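You operate a simulated robot arm through the tools that you are given. There is no shell and no other tool.

You are at the controls of a simulated two-armed robot. One attempt, no reset.

TASK
Shrink the sleeve on the purple lead with the warm air wand.
Fine: lay the lead in the lead rest first; all of the sleeve must sit tight; the wand ends in its holder, the air switched off. Where these are worked on the way, their far stop is far enough and under half their travel is too little: air switch.

The check looks at the end state, three seconds after you hand in, the way a careful person would. Anything else that was tipped, shoved, dropped, spilled or broken makes it a failure.

THE ROBOT
Two 7-joint arms with three-finger grippers on one trunk that stands fixed in place. Base frame: the origin is at the foot of the trunk, x ahead of it, y to its left, z up. Lengths are in mm, angles in rad, forces in N, time in s.
The left shoulder is at [70, 165, 1113], the right one opposite. With the tool pointing down near the work surface each hand reaches from about 380 to 880 mm from the base axis, measured 20 degrees to its own side. Payload 3.91 kg a hand.
The tool frame of a hand sits at the grasp point between the pads (the TCP): z along the fingers, y along the line on which they close. The tips reach 30 mm beyond it. The gripper opens to 116 mm; its body begins 73 mm behind the TCP.
Orientation is told as [roll, pitch, yaw] about the base's x, y, z axes, in that order, counted from this pose: with the fingers straight down and closing along the base's y, the tool's x points along the base's -x, its y along +y and its z along -z.

THE INTERFACE
- The arms move only by the tool servo_tool. It takes "left_deltas", "right_deltas" or both (then of equal length, played together; a hand with none holds still); each is a list of rows, each a list of 3 entries, a list of its own where there are three numbers: the turn, a rotation vector about the tool's x, y, z in rad, then the shift along the tool's x, y, z in m, then the gripper command, from -1 (shut) to 1 (fully open), values between in proportion. In form: [[[ax, ay, az], [dx, dy, dz], claw], ...]. A call has 1 to 20 rows; each row is the pose to reach, as a shift and turn from the pose commanded when the call began, along the tool's axes at that moment. Each row takes 0.2 s and may step no farther than 50 mm and 0.15 rad from the row before; otherwise, or with a gripper value out of range, the whole call is refused. A pose out of reach is approached as far as the arm can. The call stops where the force on the tool passes 40 N (or 10 N more than at its start, if that is more) or the arm is blocked; 0.2 s more then pass. Each finger travels about 153 mm/s and halts on what it meets, pressing with about 23 N; the grip force reading is that of the motor and also rises with nothing between the fingers. The clock runs only during rows and for 0.2 s after the last one: add rows that repeat a pose to give the fingers time. The reply holds the time, the measured pose of the TCP, the force on the tool along the base axes, the opening and the grip force, in the units named above and with some noise, with the torque about the TCP (base axes, N m) and any sound that the robot's microphone picked up.
- Cameras (640 x 400 px; columns grow to the right, rows downward): "scene" is now at [150.3, 21.3, 1428.5]; the picture's right is [0.29, -0.96, 0.00], its down [-0.46, -0.14, -0.87] and it looks along [0.84, 0.25, -0.48] (base axes); focal length 262 px, centre (320, 200). "left" rides on the left gripper at [75, 17, -88] in its tool frame; the picture's right is [-0.22, 0.97, 0.00], its down [-0.70, -0.16, -0.70] and it looks along [-0.68, -0.16, 0.71] (tool axes); focal length 247 px, centre (320, 200). "right" rides on the right gripper at [52, 56, -88] in its tool frame; the picture's right is [-0.73, 0.68, 0.00], its down [-0.49, -0.52, -0.70] and it looks along [-0.48, -0.51, 0.71] (tool axes); focal length 247 px, centre (320, 200). There is no depth. A picture from a camera that has moved, and an enlarged one, comes with that camera's place and axes in the base frame and with its lens. The place of the scene camera against the robot may be out by one fixed shift of up to 25 mm in any direction.
- snapshot(camera): a new picture of that camera. It takes no simulated time.
- lift_body(by): slides the trunk up (or, below 0, down) by that many mm; the arms and the scene camera ride with it, the base frame stays. It gives what a move gives, with no picture.
- pan_tilt(pan, tilt): turns the head with the scene camera to pan (to the left, within 1.501 rad either way) and tilt (down, from -0.506 to 1.204), counted from straight ahead of the robot. It gives what a move gives.
- close_up(camera, box): a new picture of the part [left, top, right, bottom] of that camera's present view, enlarged. It takes no simulated time.
- finish_job(): hands the job in; it is judged then, once.

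Places have to be worked out from the pictures, the camera data and where the tool is seen. Open the grippers and draw the arms clear of the work before you hand the job in, unless the task says otherwise.

The tools are called by a JSON object that holds its "name" and its "arguments". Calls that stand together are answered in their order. servo_tool: Moves the arms, as the interface text tells. Its arguments: {"type":"object","properties":{"left_deltas":{"type":"array"},"right_deltas":{"type":"array"}},"required":[]} The other tools are called the same way: lift_body (by) moves the trunk up or down; pan_tilt (pan, tilt) turns the head that bears the scene camera; snapshot (camera) takes a picture; close_up (camera, box) takes an enlarged picture of a part of a camera's view; finish_job () hands the job in.

At the start:

```text
time_s: 0.0
left_tool_pos: [571.5, 422.6, 1310.2]
left_tool_rot: [-0.001, 0.0, -0.003]
left_wrist_force: [-1.1, 0.4, 0.9]
left_torque: [0.0, 0.0, 0.01]
left_width: 116.0
left_grip_force: 0.0
right_tool_pos: [416.9, -118.9, 1268.5]
right_tool_rot: [0.001, -0.001, -0.001]
right_wrist_force: [-0.2, 0.1, -0.3]
right_torque: [-0.03, 0.01, 0.01]
right_width: 116.0
right_grip_force: 0.1
trunk travel left (down, up): [-650.0, 190.0]
head pan, tilt (commanded): [0.293, 0.506]
```

scene: 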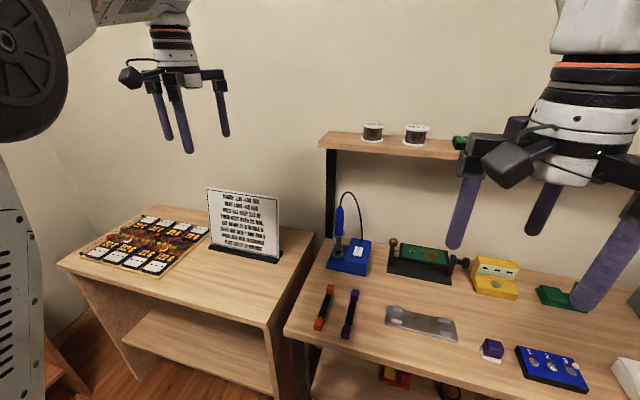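
right: 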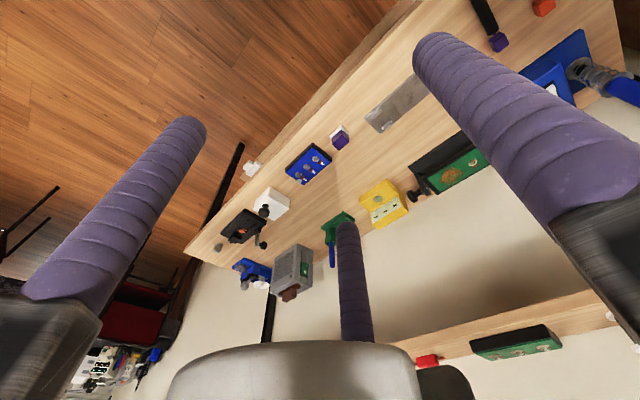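
left: 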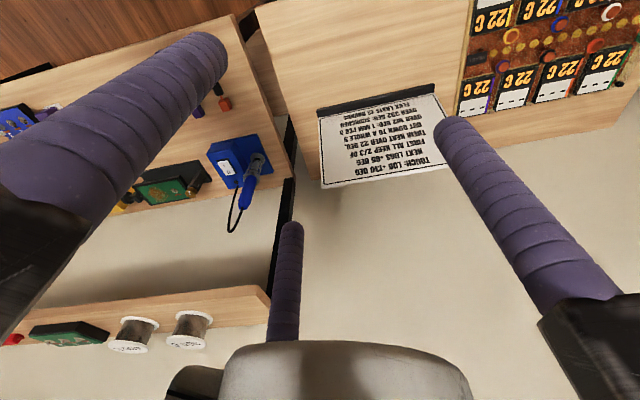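

I begin by looking at the workspace in detail: the sign on the left table and the bench on the right.

{"name": "close_up", "arguments": {"camera": "scene", "box": [200, 180, 290, 265]}}

{"name": "close_up", "arguments": {"camera": "scene", "box": [290, 200, 470, 350]}}

{"name": "close_up", "arguments": {"camera": "left", "box": [310, 80, 450, 195]}}

{"name": "pan_tilt", "arguments": {"pan": -0.2, "tilt": 0.7}}

```text
4.71 times, centred on (245, 222) of scene
camera zoom: at [150.3, 21.3, 1428.5], right [0.29, -0.96, 0.0], down [-0.46, -0.14, -0.87], along [0.84, 0.25, -0.48], focal length 1234 px, centre (673, 94)
```

zoom: 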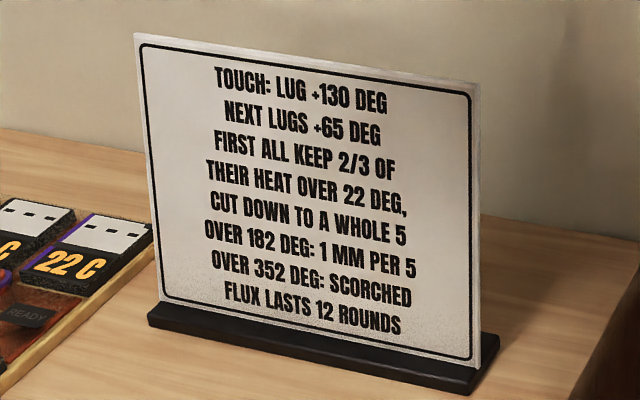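

```text
2.67 times, centred on (380, 275) of scene
camera zoom: at [150.3, 21.3, 1428.5], right [0.29, -0.96, 0.0], down [-0.46, -0.14, -0.87], along [0.84, 0.25, -0.48], focal length 700 px, centre (160, 0)
```

zoom: 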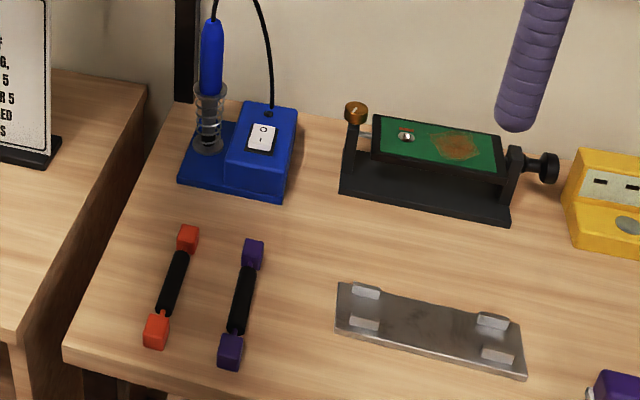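

```text
3.48 times, centred on (380, 138) of left
camera zoom: at [495.9, 440.3, 1399.0], right [0.22, 0.97, 0.0], down [0.7, -0.16, 0.7], along [0.68, -0.16, -0.71], focal length 859 px, centre (111, 417)
```

zoom: 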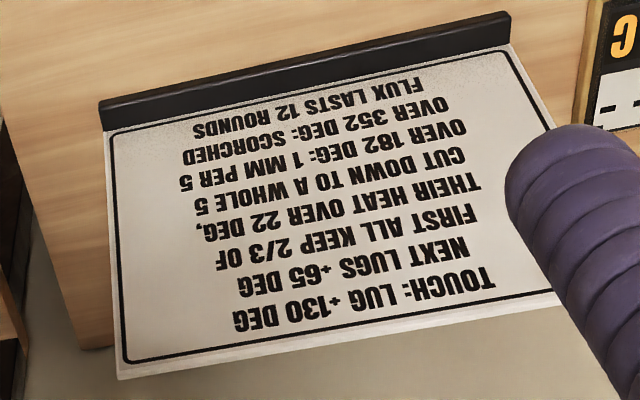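

```text
time_s: 0.9
left_tool_pos: [572.1, 422.4, 1309.9]
left_tool_rot: [0.0, -0.001, -0.001]
left_wrist_force: [-1.1, -0.6, 0.5]
left_torque: [-0.02, 0.02, -0.03]
left_width: 116.0
left_grip_force: 0.1
right_tool_pos: [417.8, -120.2, 1268.3]
right_tool_rot: [0.0, -0.002, 0.0]
right_wrist_force: [0.3, 0.7, 0.2]
right_torque: [0.01, -0.01, 0.02]
right_width: 115.9
right_grip_force: 0.0
trunk travel left (down, up): [-650.0, 190.0]
head pan, tilt (commanded): [-0.201, 0.7]
```

The sign is about the lug soldering board, not the sleeve. I look at the right part of the bench now.

{"name": "snapshot", "arguments": {"camera": "scene"}}

{"name": "close_up", "arguments": {"camera": "right", "box": [180, 100, 420, 310]}}

{"name": "close_up", "arguments": {"camera": "left", "box": [180, 50, 300, 240]}}

```text
taken
camera scene: at [146.6, -21.8, 1411.4], right [-0.2, -0.98, 0.0], down [-0.63, 0.13, -0.77], along [0.75, -0.15, -0.64], focal length 262 px, centre (320, 200)
```

scene: 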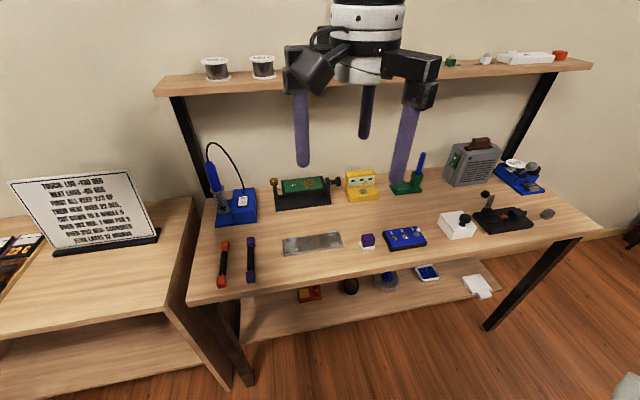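

```text
1.90 times, centred on (300, 205) of right
camera zoom: at [366.0, -62.2, 1358.4], right [0.73, 0.68, 0.0], down [0.49, -0.52, 0.7], along [0.48, -0.51, -0.71], focal length 470 px, centre (358, 190)
```

zoom: 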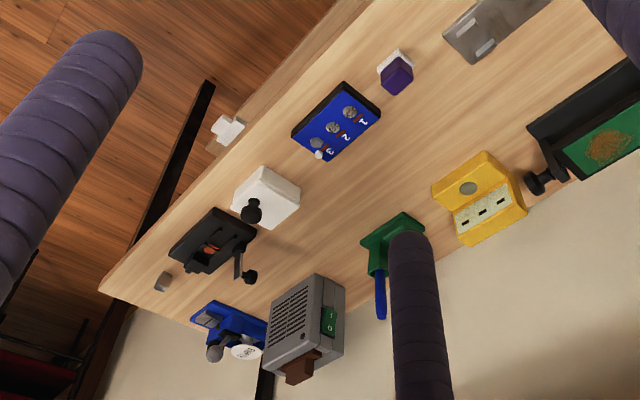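

```text
2.11 times, centred on (240, 145) of left
camera zoom: at [495.8, 440.2, 1399.1], right [0.22, 0.97, 0.0], down [0.7, -0.16, 0.7], along [0.68, -0.16, -0.71], focal length 520 px, centre (488, 316)
```

zoom: 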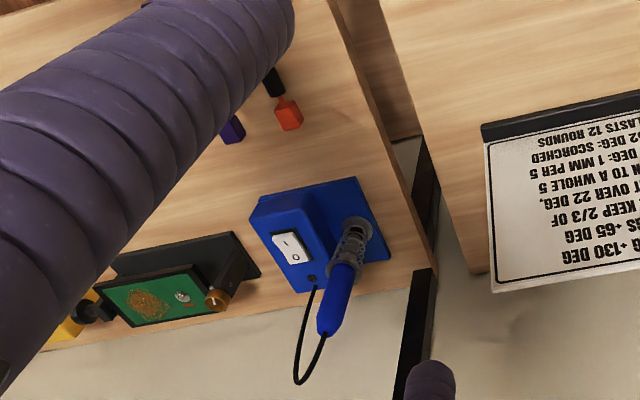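

Let me enlarge the unclear objects: the green holder with blue stick, the grey box, and others.

{"name": "close_up", "arguments": {"camera": "scene", "box": [380, 120, 580, 245]}}

{"name": "close_up", "arguments": {"camera": "scene", "box": [200, 150, 400, 290]}}

{"name": "close_up", "arguments": {"camera": "scene", "box": [280, 220, 520, 310]}}

{"name": "close_up", "arguments": {"camera": "scene", "box": [400, 40, 600, 140]}}

```text
3.20 times, centred on (480, 182) of scene
camera zoom: at [146.6, -21.8, 1411.4], right [-0.2, -0.98, 0.0], down [-0.63, 0.13, -0.77], along [0.75, -0.15, -0.64], focal length 839 px, centre (-192, 256)
```

zoom: 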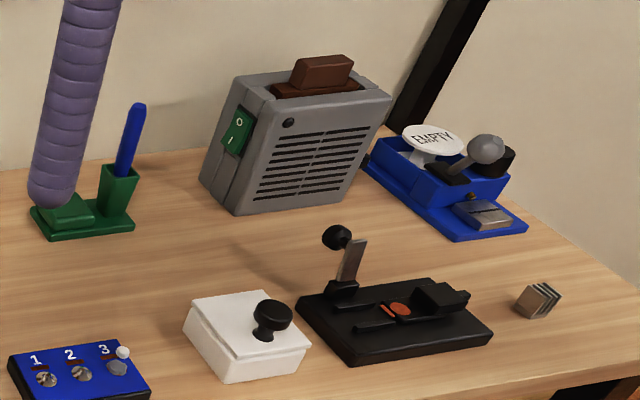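

```text
2.86 times, centred on (300, 220) of scene
camera zoom: at [146.6, -21.8, 1411.4], right [-0.2, -0.98, 0.0], down [-0.63, 0.13, -0.77], along [0.75, -0.15, -0.64], focal length 749 px, centre (377, 143)
```

zoom: 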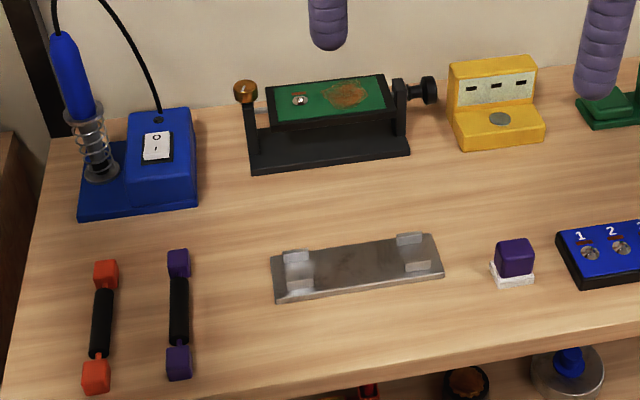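

```text
2.67 times, centred on (400, 265) of scene
camera zoom: at [146.6, -21.8, 1411.4], right [-0.2, -0.98, 0.0], down [-0.63, 0.13, -0.77], along [0.75, -0.15, -0.64], focal length 700 px, centre (107, 27)
```

zoom: 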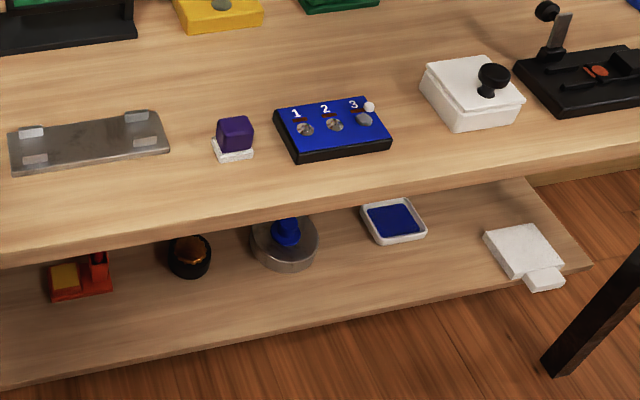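

```text
3.20 times, centred on (500, 90) of scene
camera zoom: at [146.6, -21.8, 1411.4], right [-0.2, -0.98, 0.0], down [-0.63, 0.13, -0.77], along [0.75, -0.15, -0.64], focal length 839 px, centre (-256, 552)
```

zoom: 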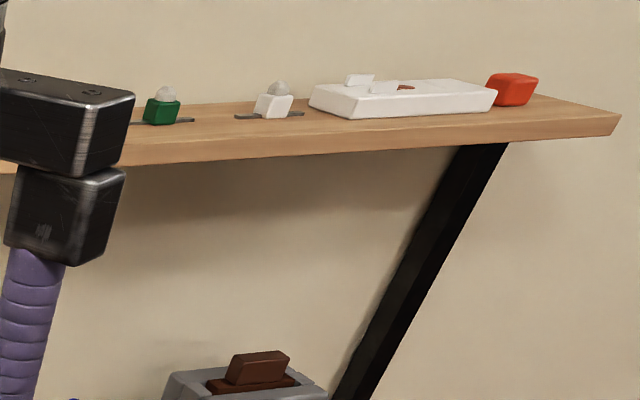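

The blue corded tool and the green holder's blue stick are both wand candidates. I'll zoom in tightly on the corded tool and move the right hand back/right so it no longer hides the green holder.

{"name": "close_up", "arguments": {"camera": "scene", "box": [195, 150, 265, 235]}}

{"name": "servo_tool", "arguments": {"right_deltas": [[[0, 0, 0], [0, -0.04, 0], 1], [[0, 0, 0], [0, -0.08, 0], 1], [[0, 0, 0], [0, -0.12, 0], 1], [[0, 0, 0], [-0.03, -0.16, 0], 1], [[0, 0, 0], [-0.06, -0.2, 0], 1]]}}

```text
4.71 times, centred on (230, 192) of scene
camera zoom: at [146.6, -21.8, 1411.4], right [-0.2, -0.98, 0.0], down [-0.63, 0.13, -0.77], along [0.75, -0.15, -0.64], focal length 1234 px, centre (744, 235)
```

zoom: 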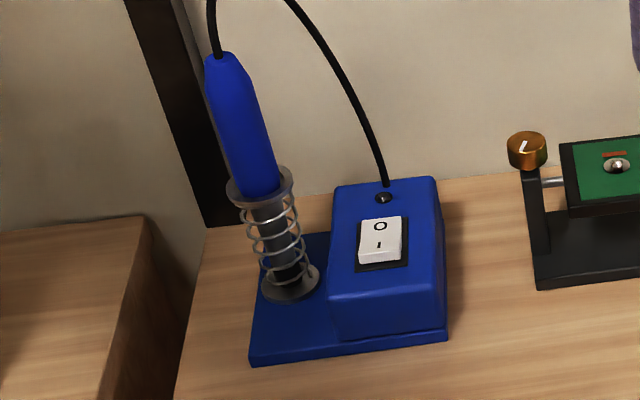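

```text
time_s: 2.1
left_tool_pos: [569.2, 422.3, 1311.3]
left_tool_rot: [0.002, -0.001, 0.0]
left_wrist_force: [-0.4, -1.4, 0.1]
left_torque: [-0.04, -0.06, 0.02]
left_width: 116.0
left_grip_force: 0.1
right_tool_pos: [420.8, -248.7, 1215.2]
right_tool_rot: [0.005, -0.028, -0.032]
right_wrist_force: [0.9, 0.4, -0.7]
right_torque: [0.03, 0.03, 0.01]
right_width: 116.1
right_grip_force: 0.1
right hand out of reach, approached as far as the arm can: row 2, 3, 4, 5
trunk travel left (down, up): [-650.0, 190.0]
head pan, tilt (commanded): [-0.201, 0.7]
```

Hand was near its upper reach limit. I look at the scene again with the holder uncovered.

{"name": "close_up", "arguments": {"camera": "scene", "box": [340, 130, 560, 260]}}

{"name": "snapshot", "arguments": {"camera": "right"}}

```text
2.91 times, centred on (450, 195) of scene
camera zoom: at [145.3, -22.7, 1411.4], right [-0.2, -0.98, 0.0], down [-0.63, 0.13, -0.77], along [0.75, -0.15, -0.64], focal length 763 px, centre (-58, 214)
```

zoom: 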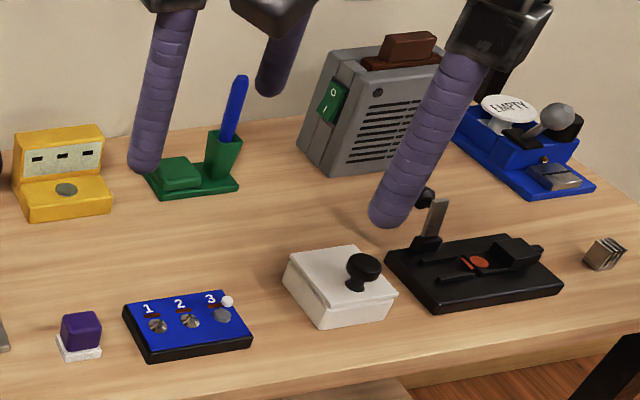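

```text
taken
camera right: at [368.6, -190.5, 1303.1], right [0.75, 0.66, 0.02], down [0.45, -0.54, 0.71], along [0.48, -0.52, -0.7], focal length 247 px, centre (320, 200)
```

right: 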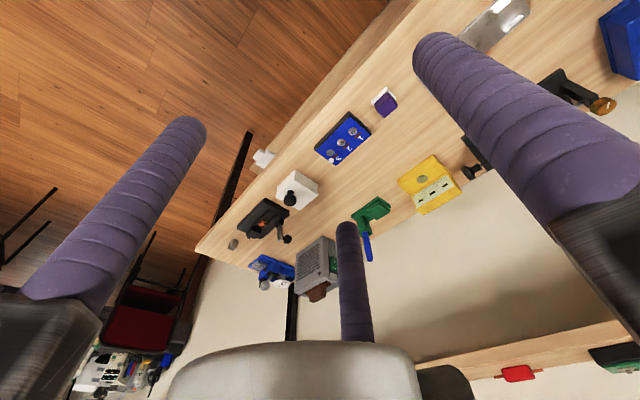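

I'll bring both hands lower and forward so their cameras look at the green holder (right) and the blue station (left).

{"name": "servo_tool", "arguments": {"left_deltas": [[[0, 0, 0], [0.002, -0.032, 0.033], 1], [[0, 0, 0], [0.003, -0.064, 0.066], 1], [[0, 0, 0], [0.005, -0.096, 0.1], 1], [[0, 0, 0], [0.006, -0.128, 0.133], 1], [[0, 0, 0], [0.008, -0.16, 0.166], 1], [[0, 0, 0], [0.009, -0.192, 0.2], 1], [[0, 0, 0], [0.01, -0.222, 0.23], 1], [[0, 0, 0], [0.01, -0.222, 0.23], 1]], "right_deltas": [[[0, 0, 0], [-0.025, 0, 0.027], 1], [[0, 0, 0], [-0.05, 0, 0.054], 1], [[0, 0, 0], [-0.075, 0, 0.081], 1], [[0, 0, 0], [-0.1, 0, 0.108], 1], [[0, 0, 0], [-0.125, 0, 0.135], 1], [[0, 0, 0], [-0.15, 0, 0.162], 1], [[0, 0, 0], [-0.173, 0, 0.188], 1], [[0, 0, 0], [-0.173, 0, 0.188], 1]]}}

```text
time_s: 3.9
left_tool_pos: [560.0, 202.3, 1079.0]
left_tool_rot: [-0.001, 0.0, -0.002]
left_wrist_force: [-0.1, 0.4, -0.2]
left_torque: [-0.01, 0.0, -0.01]
left_width: 115.8
left_grip_force: 0.0
right_tool_pos: [596.5, -250.3, 1031.4]
right_tool_rot: [0.001, 0.0, 0.0]
right_wrist_force: [-0.6, 0.3, 0.2]
right_torque: [-0.01, 0.03, -0.02]
right_width: 115.9
right_grip_force: 0.0
right hand out of reach, approached as far as the arm can: row 1
trunk travel left (down, up): [-650.0, 190.0]
head pan, tilt (commanded): [-0.201, 0.7]
```

Both hands arrived. Take pictures from both hand cameras.

{"name": "snapshot", "arguments": {"camera": "right"}}

{"name": "snapshot", "arguments": {"camera": "left"}}

{"name": "snapshot", "arguments": {"camera": "scene"}}

```text
taken
camera right: at [546.4, -191.8, 1120.2], right [0.73, 0.68, 0.0], down [0.49, -0.52, 0.7], along [0.48, -0.51, -0.71], focal length 247 px, centre (320, 200)
```

right: 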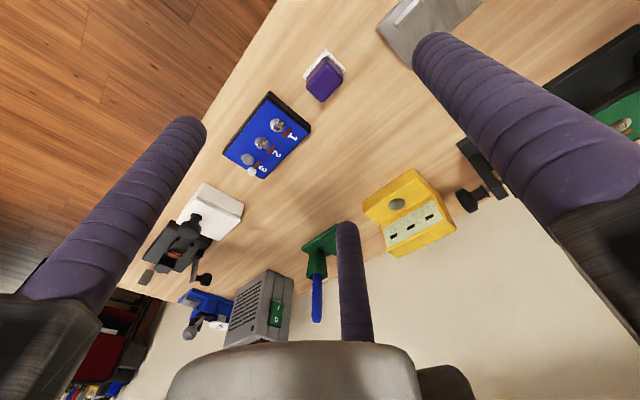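

```text
taken
camera left: at [484.9, 218.7, 1167.9], right [0.22, 0.97, 0.0], down [0.7, -0.16, 0.7], along [0.68, -0.16, -0.71], focal length 247 px, centre (320, 200)
```

left: 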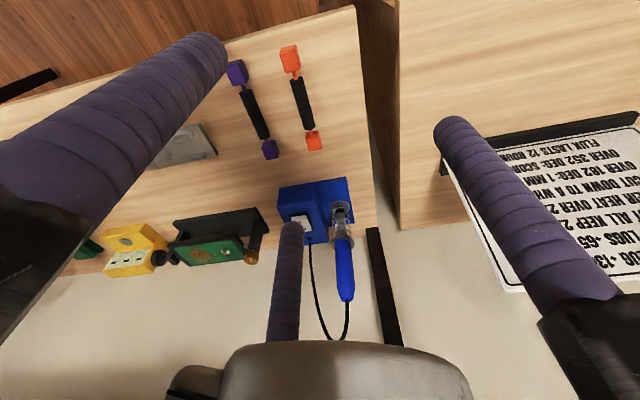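

```text
taken
camera scene: at [145.4, -21.4, 1411.5], right [-0.2, -0.98, 0.0], down [-0.63, 0.13, -0.77], along [0.75, -0.15, -0.64], focal length 262 px, centre (320, 200)
```

scene: 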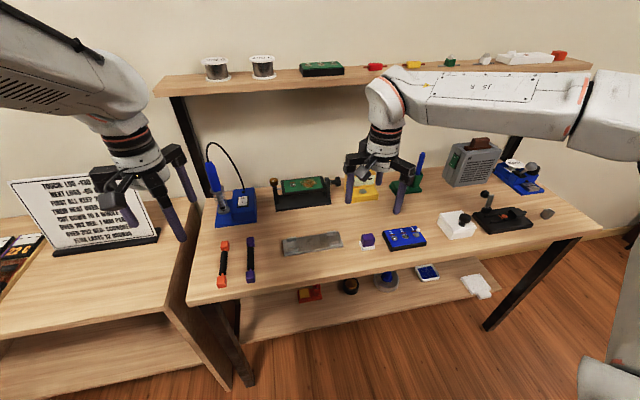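

Zooming into the hand-camera views of the candidates.

{"name": "close_up", "arguments": {"camera": "left", "box": [270, 165, 380, 345]}}

{"name": "close_up", "arguments": {"camera": "right", "box": [170, 200, 350, 350]}}

{"name": "close_up", "arguments": {"camera": "left", "box": [200, 20, 350, 170]}}

{"name": "close_up", "arguments": {"camera": "scene", "box": [280, 255, 500, 310]}}

```text
2.22 times, centred on (325, 255) of left
camera zoom: at [484.9, 218.7, 1167.9], right [0.22, 0.97, 0.0], down [0.7, -0.16, 0.7], along [0.68, -0.16, -0.71], focal length 549 px, centre (309, 78)
```

zoom: 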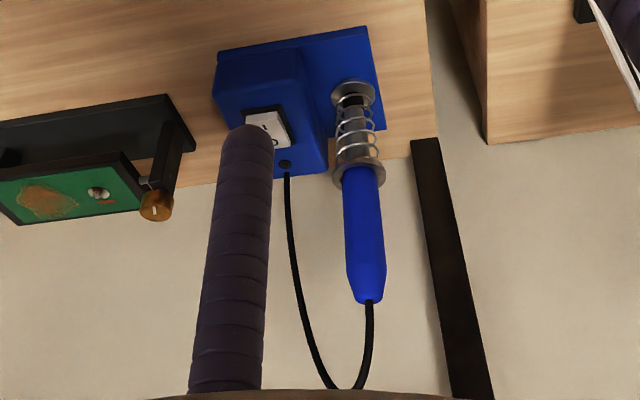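

```text
2.67 times, centred on (260, 275) of right
camera zoom: at [546.4, -191.8, 1120.2], right [0.73, 0.68, 0.0], down [0.49, -0.52, 0.7], along [0.48, -0.51, -0.71], focal length 659 px, centre (480, 0)
```

zoom: 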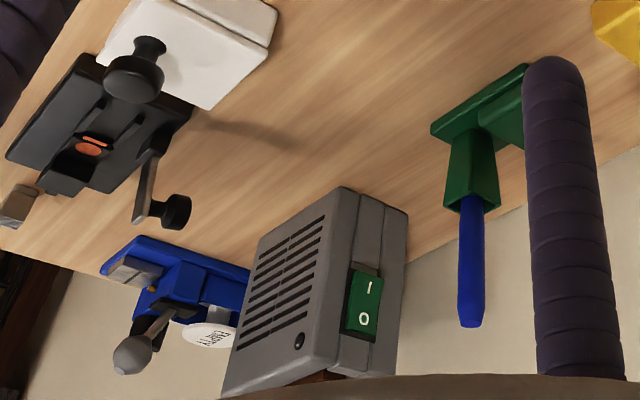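

```text
2.67 times, centred on (275, 95) of left
camera zoom: at [484.9, 218.7, 1167.9], right [0.22, 0.97, 0.0], down [0.7, -0.16, 0.7], along [0.68, -0.16, -0.71], focal length 659 px, centre (440, 480)
```

zoom: 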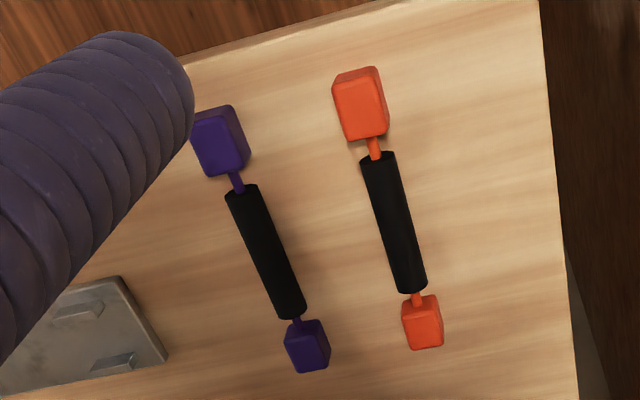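

```text
2.91 times, centred on (390, 282) of scene
camera zoom: at [145.4, -21.4, 1411.5], right [-0.2, -0.98, 0.0], down [-0.63, 0.13, -0.77], along [0.75, -0.15, -0.64], focal length 763 px, centre (116, -40)
```

zoom: 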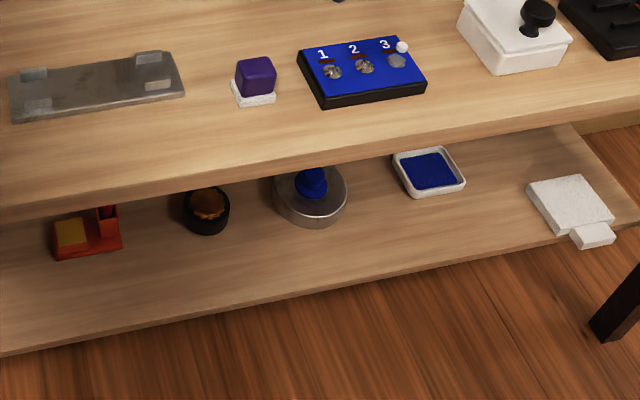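

The blue corded tool on the rocker-switch station looks like the wand. Before handling, I want to know how the three fingers close: shut the right gripper in mid-air and look.

{"name": "servo_tool", "arguments": {"right_deltas": [[[0, 0, 0], [0, 0, 0], -1], [[0, 0, 0], [0, 0, 0], -1], [[0, 0, 0], [0, 0, 0], -1], [[0, 0, 0], [0, 0, 0], -1]]}}

{"name": "snapshot", "arguments": {"camera": "right"}}

{"name": "close_up", "arguments": {"camera": "scene", "box": [320, 100, 440, 240]}}

```text
time_s: 4.9
left_tool_pos: [560.9, 201.2, 1079.8]
left_tool_rot: [0.0, -0.001, -0.002]
left_wrist_force: [-0.3, -0.5, 0.9]
left_torque: [-0.02, -0.01, 0.0]
left_width: 116.0
left_grip_force: 0.1
right_tool_pos: [597.0, -248.2, 1030.3]
right_tool_rot: [0.0, 0.002, -0.003]
right_wrist_force: [-0.9, 0.7, -0.2]
right_torque: [-0.01, 0.01, 0.02]
right_width: 9.2
right_grip_force: 23.1
trunk travel left (down, up): [-650.0, 190.0]
head pan, tilt (commanded): [-0.201, 0.7]
```

```text
taken
camera right: at [546.9, -192.2, 1119.9], right [0.73, 0.68, 0.0], down [0.49, -0.52, 0.7], along [0.48, -0.51, -0.71], focal length 247 px, centre (320, 200)
```

right: 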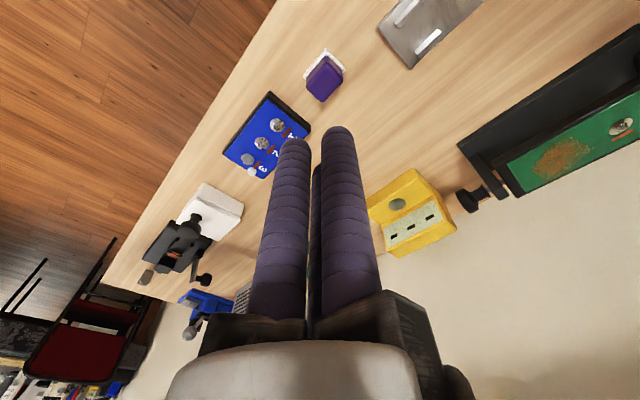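

```text
2.86 times, centred on (380, 170) of scene
camera zoom: at [146.5, -21.9, 1411.4], right [-0.2, -0.98, 0.0], down [-0.63, 0.13, -0.76], along [0.75, -0.15, -0.64], focal length 749 px, centre (149, 286)
```

zoom: 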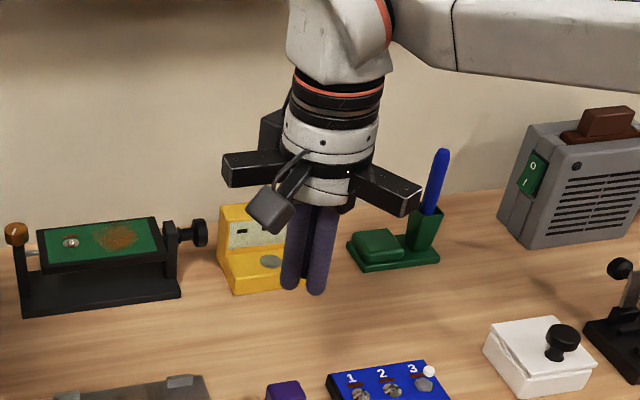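

The three fingers close radially like a chuck (thumb at tool +y, two others at ±x, −y). Now I move the left hand nearer for a second view of the station and leads, and reopen the right hand.

{"name": "servo_tool", "arguments": {"left_deltas": [[[0, 0, 0], [-0.035, -0.018, 0.014], 1], [[0, 0, 0], [-0.07, -0.035, 0.028], 1], [[0, 0, 0], [-0.1, -0.052, 0.04], 1], [[0, 0, 0], [-0.1, -0.052, 0.04], 1]], "right_deltas": [[[0, 0, 0], [0, 0, 0], 1], [[0, 0, 0], [0, 0, 0], 1], [[0, 0, 0], [0, 0, 0], 1], [[0, 0, 0], [0, 0, 0], 1]]}}

{"name": "snapshot", "arguments": {"camera": "left"}}

{"name": "snapshot", "arguments": {"camera": "scene"}}

```text
time_s: 5.9
left_tool_pos: [660.4, 149.9, 1039.1]
left_tool_rot: [-0.001, -0.001, -0.001]
left_wrist_force: [-0.2, 0.3, -0.4]
left_torque: [0.0, -0.01, 0.01]
left_width: 116.0
left_grip_force: 0.1
right_tool_pos: [598.5, -248.1, 1030.0]
right_tool_rot: [-0.002, -0.001, -0.003]
right_wrist_force: [0.4, -0.1, 0.5]
right_torque: [-0.01, -0.03, -0.01]
right_width: 115.9
right_grip_force: 0.0
trunk travel left (down, up): [-650.0, 190.0]
head pan, tilt (commanded): [-0.201, 0.7]
```

```text
taken
camera left: at [584.4, 167.0, 1128.4], right [0.22, 0.97, 0.0], down [0.7, -0.16, 0.7], along [0.68, -0.16, -0.71], focal length 247 px, centre (320, 200)
```

left: 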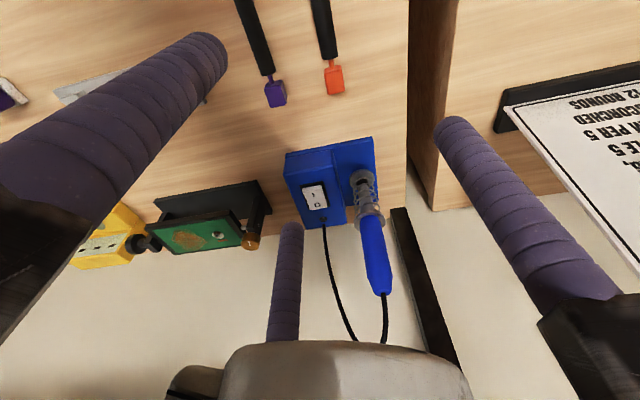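

```text
taken
camera scene: at [145.8, -21.7, 1411.5], right [-0.2, -0.98, 0.0], down [-0.63, 0.13, -0.77], along [0.75, -0.15, -0.64], focal length 262 px, centre (320, 200)
```

scene: 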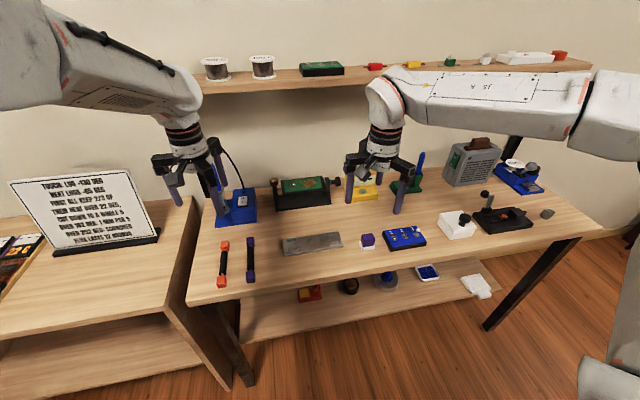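

{"name": "close_up", "arguments": {"camera": "left", "box": [270, 130, 420, 350]}}

{"name": "close_up", "arguments": {"camera": "left", "box": [280, 135, 400, 225]}}

{"name": "close_up", "arguments": {"camera": "scene", "box": [200, 225, 360, 300]}}

```text
1.82 times, centred on (345, 240) of left
camera zoom: at [584.4, 167.0, 1128.4], right [0.22, 0.97, 0.0], down [0.7, -0.16, 0.7], along [0.68, -0.16, -0.71], focal length 449 px, centre (274, 127)
```

zoom: 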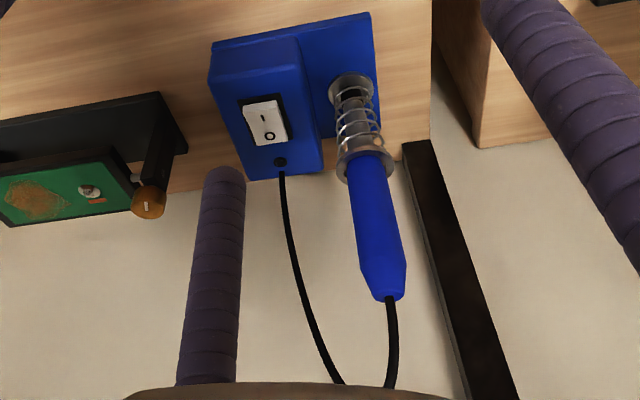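

```text
4.44 times, centred on (340, 180) of left
camera zoom: at [584.4, 167.0, 1128.4], right [0.22, 0.97, 0.0], down [0.7, -0.16, 0.7], along [0.68, -0.16, -0.71], focal length 1098 px, centre (231, 289)
```

zoom: 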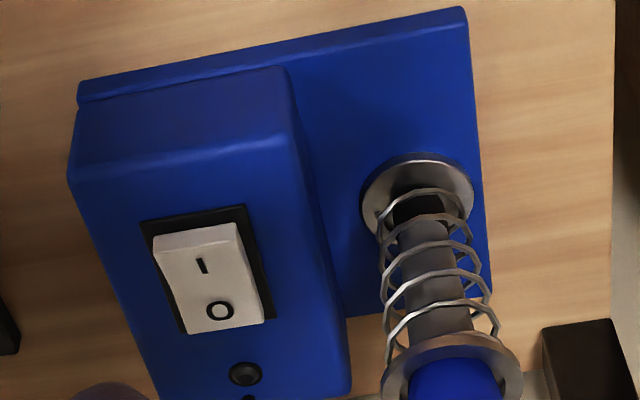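

```text
4.00 times, centred on (280, 262) of scene
camera zoom: at [145.8, -21.7, 1411.5], right [-0.2, -0.98, 0.0], down [-0.63, 0.13, -0.77], along [0.75, -0.15, -0.64], focal length 1049 px, centre (480, -50)
```

zoom: 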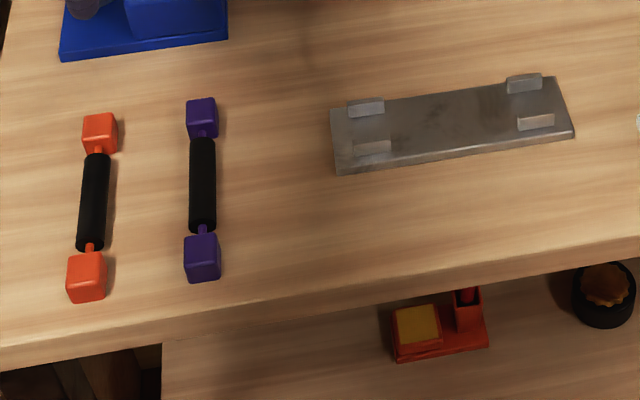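

The wand looks near-vertical at about (848,176), handle z 910–1006; rocker near (805,110,888) with I toward me. The purple lead runs along x from ~(566,89) to ~(687,89). I'll retreat the right hand to the right and bring the left camera over the lead rest.

{"name": "servo_tool", "arguments": {"right_deltas": [[[0, 0, 0], [0.03, -0.034, -0.004], 1], [[0, 0, 0], [0.06, -0.068, -0.008], 1], [[0, 0, 0], [0.09, -0.102, -0.012], 1], [[0, 0, 0], [0.12, -0.136, -0.016], 1], [[0, 0, 0], [0.15, -0.17, -0.02], 1], [[0, 0, 0], [0.15, -0.17, -0.02], 1], [[0, 0, 0], [0.15, -0.17, -0.02], 1]], "left_deltas": [[[0, 0, 0], [0.02, -0.03, 0.01], 1], [[0, 0, 0], [0.04, -0.06, 0.02], 1], [[0, 0, 0], [0.06, -0.09, 0.03], 1], [[0, 0, 0], [0.08, -0.12, 0.04], 1], [[0, 0, 0], [0.1, -0.15, 0.05], 1], [[0, 0, 0], [0.12, -0.18, 0.06], 1], [[0, 0, 0], [0.13, -0.21, 0.07], 1]]}}

{"name": "snapshot", "arguments": {"camera": "left"}}

```text
time_s: 7.5
left_tool_pos: [536.5, -57.5, 977.4]
left_tool_rot: [-0.028, 0.001, 0.021]
left_wrist_force: [0.2, -0.4, 0.1]
left_torque: [0.05, 0.02, -0.02]
left_width: 115.9
left_grip_force: 0.1
right_tool_pos: [461.4, -355.7, 1012.9]
right_tool_rot: [0.0, 0.0, -0.005]
right_wrist_force: [-0.2, -0.5, 0.6]
right_torque: [0.01, 0.02, -0.01]
right_width: 115.9
right_grip_force: 0.1
right hand out of reach, approached as far as the arm can: row 2, 3, 4, 5, 6, 7
trunk travel left (down, up): [-650.0, 190.0]
head pan, tilt (commanded): [-0.201, 0.7]
```

```text
taken
camera left: at [461.5, -38.4, 1066.1], right [0.2, 0.98, -0.03], down [0.7, -0.12, 0.7], along [0.68, -0.16, -0.71], focal length 247 px, centre (320, 200)
```

left: 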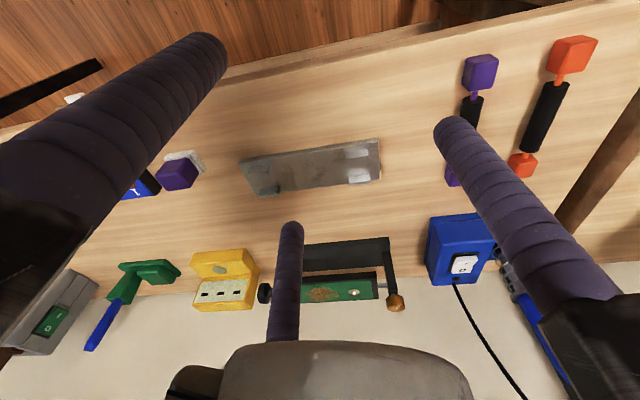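

Zooming on the lead rest and lead.

{"name": "close_up", "arguments": {"camera": "left", "box": [220, 110, 400, 220]}}

{"name": "close_up", "arguments": {"camera": "left", "box": [400, 30, 600, 200]}}

```text
3.56 times, centred on (310, 165) of left
camera zoom: at [461.5, -38.4, 1066.1], right [0.2, 0.98, -0.03], down [0.7, -0.12, 0.7], along [0.68, -0.16, -0.71], focal length 878 px, centre (356, 324)
```

zoom: 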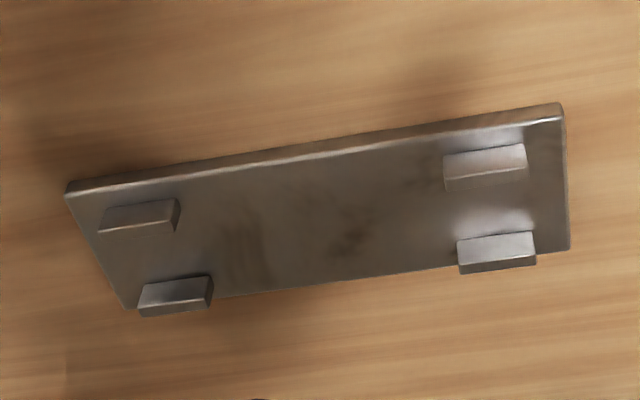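

```text
2.35 times, centred on (500, 115) of left
camera zoom: at [461.5, -38.4, 1066.1], right [0.2, 0.98, -0.03], down [0.7, -0.12, 0.7], along [0.68, -0.16, -0.71], focal length 581 px, centre (-104, 400)
```

zoom: 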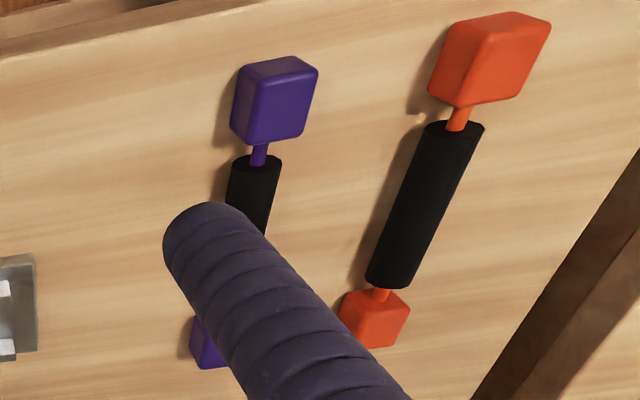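

The hand was still settling; I hold a moment and retake the view for accurate geometry.

{"name": "servo_tool", "arguments": {"left_deltas": [[[0, 0, 0], [0, 0, 0], 1], [[0, 0, 0], [0, 0, 0], 1], [[0, 0, 0], [0, 0, 0], 1]]}}

{"name": "close_up", "arguments": {"camera": "left", "box": [220, 110, 400, 220]}}

```text
time_s: 8.3
left_tool_pos: [535.6, -59.7, 980.0]
left_tool_rot: [-0.031, -0.003, 0.016]
left_wrist_force: [-0.7, -0.4, 0.3]
left_torque: [-0.01, 0.0, -0.03]
left_width: 116.2
left_grip_force: 0.0
right_tool_pos: [459.6, -354.8, 1013.5]
right_tool_rot: [-0.001, -0.001, -0.006]
right_wrist_force: [-1.0, -1.4, -1.0]
right_torque: [0.01, 0.0, -0.02]
right_width: 116.1
right_grip_force: 0.1
trunk travel left (down, up): [-650.0, 190.0]
head pan, tilt (commanded): [-0.201, 0.7]
```

```text
3.56 times, centred on (310, 165) of left
camera zoom: at [459.4, -39.5, 1068.1], right [0.21, 0.98, -0.03], down [0.7, -0.13, 0.71], along [0.69, -0.17, -0.71], focal length 878 px, centre (356, 324)
```

zoom: 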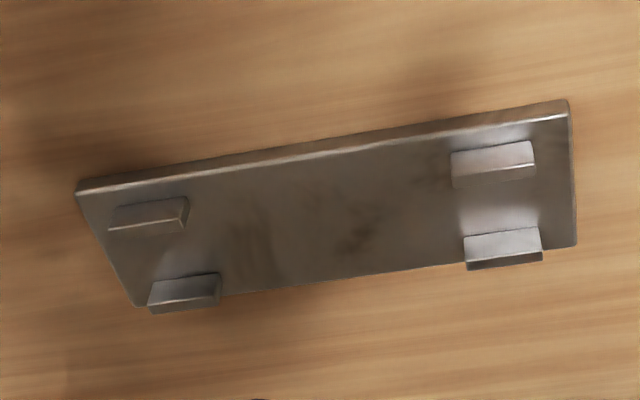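

The rest is aligned with the base axes, centre ≈(652,−98), with ridge pairs ~124 mm apart and a ~33 mm channel. I need the bench height accurately, so I'll move the closed left hand over the bare bench between lead and rest and touch down gently.

{"name": "servo_tool", "arguments": {"left_deltas": [[[0, 0, 0], [-0.016, 0.025, 0.02], -1], [[0, 0, 0], [-0.032, 0.05, 0.04], -1], [[0, 0, 0], [-0.048, 0.075, 0.06], -1], [[0, 0, 0], [-0.064, 0.1, 0.08], -1], [[0, 0, 0], [-0.064, 0.1, 0.08], -1], [[0, 0, 0], [-0.064, 0.1, 0.08], -1]]}}

{"name": "snapshot", "arguments": {"camera": "left"}}

```text
time_s: 9.7
left_tool_pos: [596.3, 38.3, 890.7]
left_tool_rot: [-0.001, -0.001, -0.001]
left_wrist_force: [0.7, -0.1, 0.6]
left_torque: [-0.01, -0.02, 0.02]
left_width: 9.5
left_grip_force: 23.3
right_tool_pos: [459.9, -354.8, 1013.4]
right_tool_rot: [-0.003, -0.003, -0.005]
right_wrist_force: [-0.3, -0.4, 0.4]
right_torque: [0.02, 0.01, -0.04]
right_width: 116.0
right_grip_force: 0.0
trunk travel left (down, up): [-650.0, 190.0]
head pan, tilt (commanded): [-0.201, 0.7]
```

```text
taken
camera left: at [520.5, 57.0, 978.3], right [0.22, 0.97, 0.0], down [0.7, -0.16, 0.7], along [0.68, -0.16, -0.71], focal length 247 px, centre (320, 200)
```

left: 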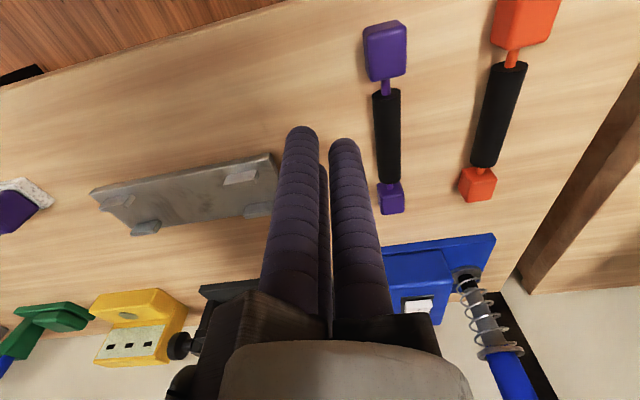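

Descend gently until contact.

{"name": "servo_tool", "arguments": {"left_deltas": [[[0, 0, 0], [0, 0, 0.02], -1], [[0, 0, 0], [0, 0, 0.038], -1], [[0, 0, 0], [0, 0, 0.042], -1], [[0, 0, 0], [0, 0, 0.045], -1], [[0, 0, 0], [0, 0, 0.047], -1], [[0, 0, 0], [0, 0, 0.049], -1], [[0, 0, 0], [0, 0, 0.051], -1], [[0, 0, 0], [0, 0, 0.053], -1], [[0, 0, 0], [0, 0, 0.055], -1], [[0, 0, 0], [0, 0, 0.057], -1], [[0, 0, 0], [0, 0, 0.059], -1], [[0, 0, 0], [0, 0, 0.061], -1], [[0, 0, 0], [0, 0, 0.063], -1], [[0, 0, 0], [0, 0, 0.065], -1]]}}

```text
time_s: 12.7
left_tool_pos: [594.7, 39.7, 829.9]
left_tool_rot: [0.0, -0.007, 0.002]
left_wrist_force: [-4.0, 1.6, 31.6]
left_torque: [0.11, 0.33, -0.06]
left_width: 8.9
left_grip_force: 45.0
right_tool_pos: [458.4, -355.7, 1016.1]
right_tool_rot: [0.0, -0.004, -0.003]
right_wrist_force: [0.4, 1.1, -0.3]
right_torque: [0.0, -0.01, -0.01]
right_width: 116.0
right_grip_force: 0.2
trunk travel left (down, up): [-650.0, 190.0]
head pan, tilt (commanded): [-0.201, 0.7]
```

Contact at TCP z≈829.9, so the bench top is at z≈800. Now lift, open to about 56 mm and hover over the purple sleeve (centre ≈(626.5, 85)).

{"name": "servo_tool", "arguments": {"left_deltas": [[[0, 0, 0], [0, 0, -0.03], -1], [[0, 0, 0], [0, 0, -0.06], -0.5], [[0, 0, 0], [-0.015, 0.02, -0.075], -0.034], [[0, 0, 0], [-0.03, 0.04, -0.075], -0.034], [[0, 0, 0], [-0.03, 0.04, -0.075], -0.034], [[0, 0, 0], [-0.03, 0.04, -0.075], -0.034]]}}

{"name": "snapshot", "arguments": {"camera": "left"}}

{"name": "snapshot", "arguments": {"camera": "scene"}}

```text
time_s: 14.1
left_tool_pos: [624.8, 80.1, 899.5]
left_tool_rot: [0.0, 0.002, -0.002]
left_wrist_force: [0.1, -0.4, -0.1]
left_torque: [0.01, -0.01, 0.02]
left_width: 56.2
left_grip_force: 0.0
right_tool_pos: [461.2, -355.1, 1012.4]
right_tool_rot: [-0.003, -0.002, -0.004]
right_wrist_force: [0.2, 0.1, -0.2]
right_torque: [0.01, 0.04, 0.03]
right_width: 116.1
right_grip_force: 0.0
trunk travel left (down, up): [-650.0, 190.0]
head pan, tilt (commanded): [-0.201, 0.7]
```

```text
taken
camera left: at [550.7, 97.9, 987.8], right [0.22, 0.97, 0.0], down [0.7, -0.16, 0.7], along [0.68, -0.16, -0.71], focal length 247 px, centre (320, 200)
```

left: 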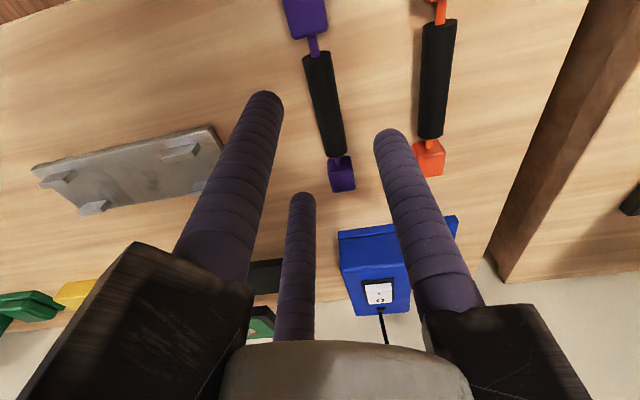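

```text
taken
camera scene: at [146.9, -21.6, 1411.4], right [-0.2, -0.98, 0.0], down [-0.63, 0.13, -0.76], along [0.75, -0.15, -0.64], focal length 262 px, centre (320, 200)
```

scene: 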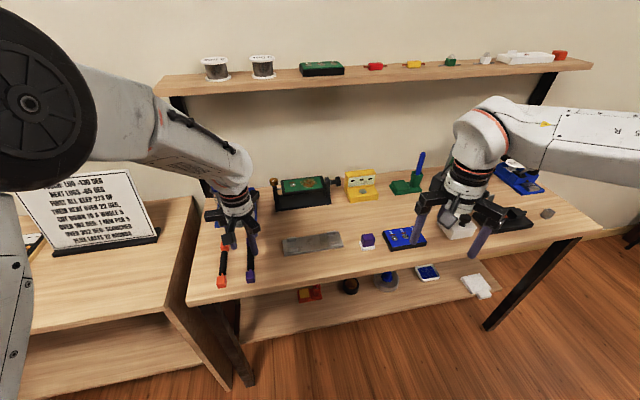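

Sleeve centre checks at ≈(629, 85.5), yaw ~0. Descend so the fingertips are ~3 mm above the bench, then close on the sleeve.

{"name": "servo_tool", "arguments": {"left_deltas": [[[0, 0, 0], [-0.003, -0.001, 0.02], -0.034], [[0, 0, 0], [-0.003, -0.001, 0.04], -0.034], [[0, 0, 0], [-0.003, -0.001, 0.056], -0.034], [[0, 0, 0], [-0.003, -0.001, 0.066], -0.034], [[0, 0, 0], [-0.003, -0.001, 0.066], -0.034], [[0, 0, 0], [-0.003, -0.001, 0.066], -0.034]]}}

{"name": "snapshot", "arguments": {"camera": "left"}}

{"name": "close_up", "arguments": {"camera": "scene", "box": [190, 180, 290, 300]}}

```text
time_s: 15.5
left_tool_pos: [627.8, 77.9, 833.9]
left_tool_rot: [0.0, -0.001, -0.002]
left_wrist_force: [-0.9, -0.2, 0.7]
left_torque: [0.0, 0.02, -0.04]
left_width: 56.0
left_grip_force: 0.1
right_tool_pos: [461.1, -356.0, 1013.4]
right_tool_rot: [0.0, -0.003, -0.005]
right_wrist_force: [-0.2, 0.4, 0.4]
right_torque: [-0.03, 0.01, -0.03]
right_width: 116.2
right_grip_force: 0.0
trunk travel left (down, up): [-650.0, 190.0]
head pan, tilt (commanded): [-0.201, 0.7]
```

```text
taken
camera left: at [552.7, 96.0, 922.7], right [0.22, 0.97, 0.0], down [0.7, -0.16, 0.7], along [0.68, -0.16, -0.71], focal length 247 px, centre (320, 200)
```

left: 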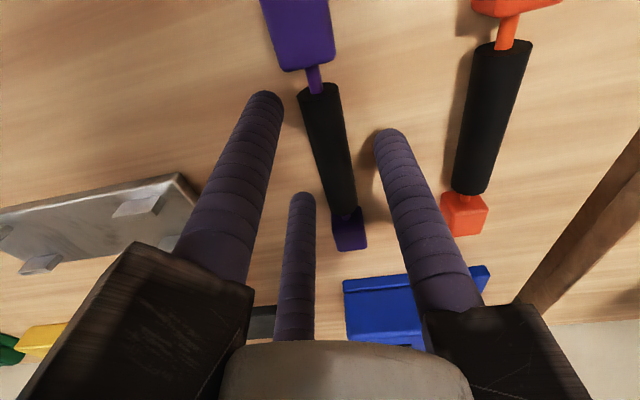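

```text
3.33 times, centred on (240, 240) of scene
camera zoom: at [146.8, -22.1, 1411.4], right [-0.2, -0.98, 0.0], down [-0.63, 0.13, -0.76], along [0.75, -0.15, -0.64], focal length 874 px, centre (587, 67)
```

zoom: 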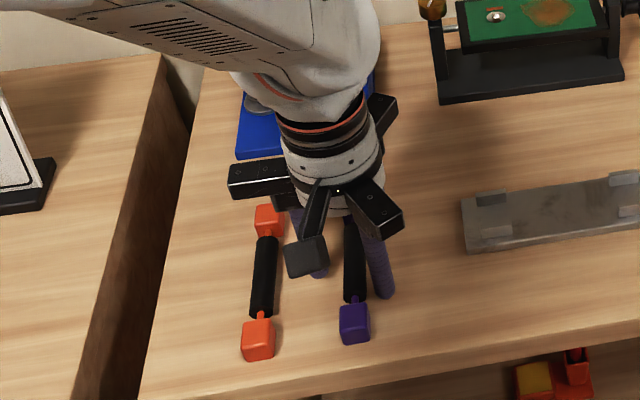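

The sleeve lies between thumb and the other two fingers. Close.

{"name": "servo_tool", "arguments": {"left_deltas": [[[0, 0, 0], [0, 0, 0], -0.25], [[0, 0, 0], [0, 0, 0], -0.45], [[0, 0, 0], [0, 0, 0], -0.7], [[0, 0, 0], [0, 0, 0], -1], [[0, 0, 0], [0, 0, 0], -1], [[0, 0, 0], [0, 0, 0], -1]]}}

{"name": "snapshot", "arguments": {"camera": "left"}}

```text
time_s: 16.9
left_tool_pos: [627.9, 77.9, 834.0]
left_tool_rot: [0.0, 0.001, -0.001]
left_wrist_force: [0.2, -0.2, 0.9]
left_torque: [0.0, -0.04, 0.03]
left_width: 20.0
left_grip_force: 23.0
right_tool_pos: [459.7, -357.0, 1014.0]
right_tool_rot: [0.0, -0.001, -0.004]
right_wrist_force: [-0.2, 0.4, -0.6]
right_torque: [0.0, -0.02, 0.04]
right_width: 115.9
right_grip_force: 0.1
trunk travel left (down, up): [-650.0, 190.0]
head pan, tilt (commanded): [-0.201, 0.7]
```

```text
taken
camera left: at [552.6, 96.0, 922.9], right [0.22, 0.97, 0.0], down [0.7, -0.16, 0.7], along [0.68, -0.16, -0.71], focal length 247 px, centre (320, 200)
```

left: 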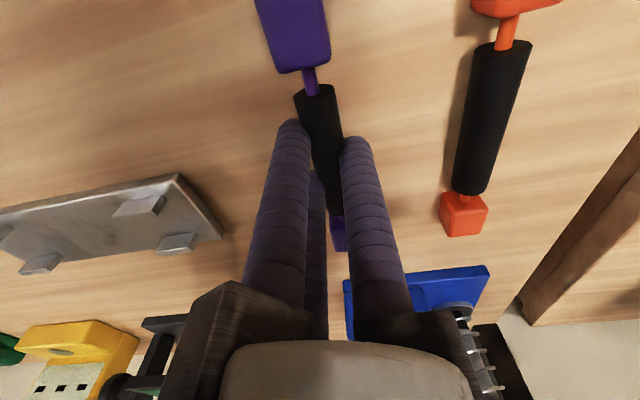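

Width stopped at 20 mm with grip force — the sleeve is held. Lift 80 mm and check.

{"name": "servo_tool", "arguments": {"left_deltas": [[[0, 0, 0], [0, 0, -0.01], -1], [[0, 0, 0], [0, 0, -0.025], -1], [[0, 0, 0], [0, 0, -0.045], -1], [[0, 0, 0], [0, 0, -0.065], -1], [[0, 0, 0], [0, 0, -0.08], -1], [[0, 0, 0], [0, 0, -0.08], -1]]}}

{"name": "snapshot", "arguments": {"camera": "left"}}

{"name": "close_up", "arguments": {"camera": "scene", "box": [190, 180, 290, 300]}}

```text
time_s: 18.3
left_tool_pos: [627.3, 76.5, 914.8]
left_tool_rot: [0.0, 0.002, -0.002]
left_wrist_force: [0.7, 0.1, -0.4]
left_torque: [-0.02, 0.01, -0.03]
left_width: 9.5
left_grip_force: 23.4
right_tool_pos: [460.5, -356.4, 1012.9]
right_tool_rot: [-0.002, -0.002, -0.004]
right_wrist_force: [0.2, -0.2, -0.5]
right_torque: [0.0, -0.01, -0.02]
right_width: 116.0
right_grip_force: 0.1
trunk travel left (down, up): [-650.0, 190.0]
head pan, tilt (commanded): [-0.201, 0.7]
```

```text
taken
camera left: at [552.5, 94.5, 1003.2], right [0.22, 0.97, 0.0], down [0.7, -0.16, 0.7], along [0.68, -0.16, -0.71], focal length 247 px, centre (320, 200)
```

left: 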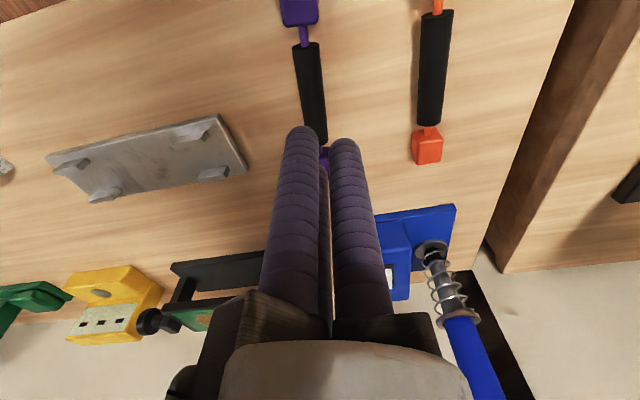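

```text
3.33 times, centred on (240, 240) of scene
camera zoom: at [146.8, -22.0, 1411.4], right [-0.2, -0.98, 0.0], down [-0.63, 0.13, -0.76], along [0.75, -0.15, -0.64], focal length 874 px, centre (587, 67)
```

zoom: 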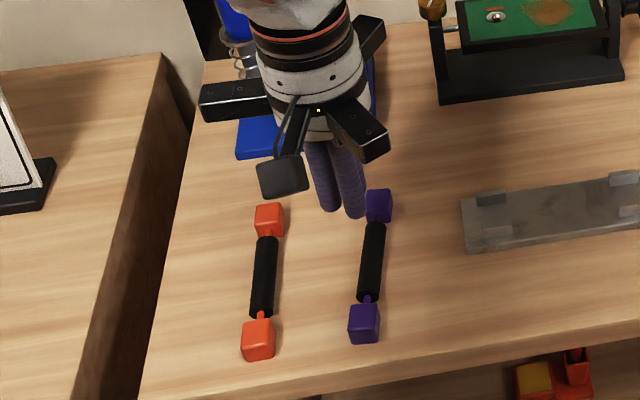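

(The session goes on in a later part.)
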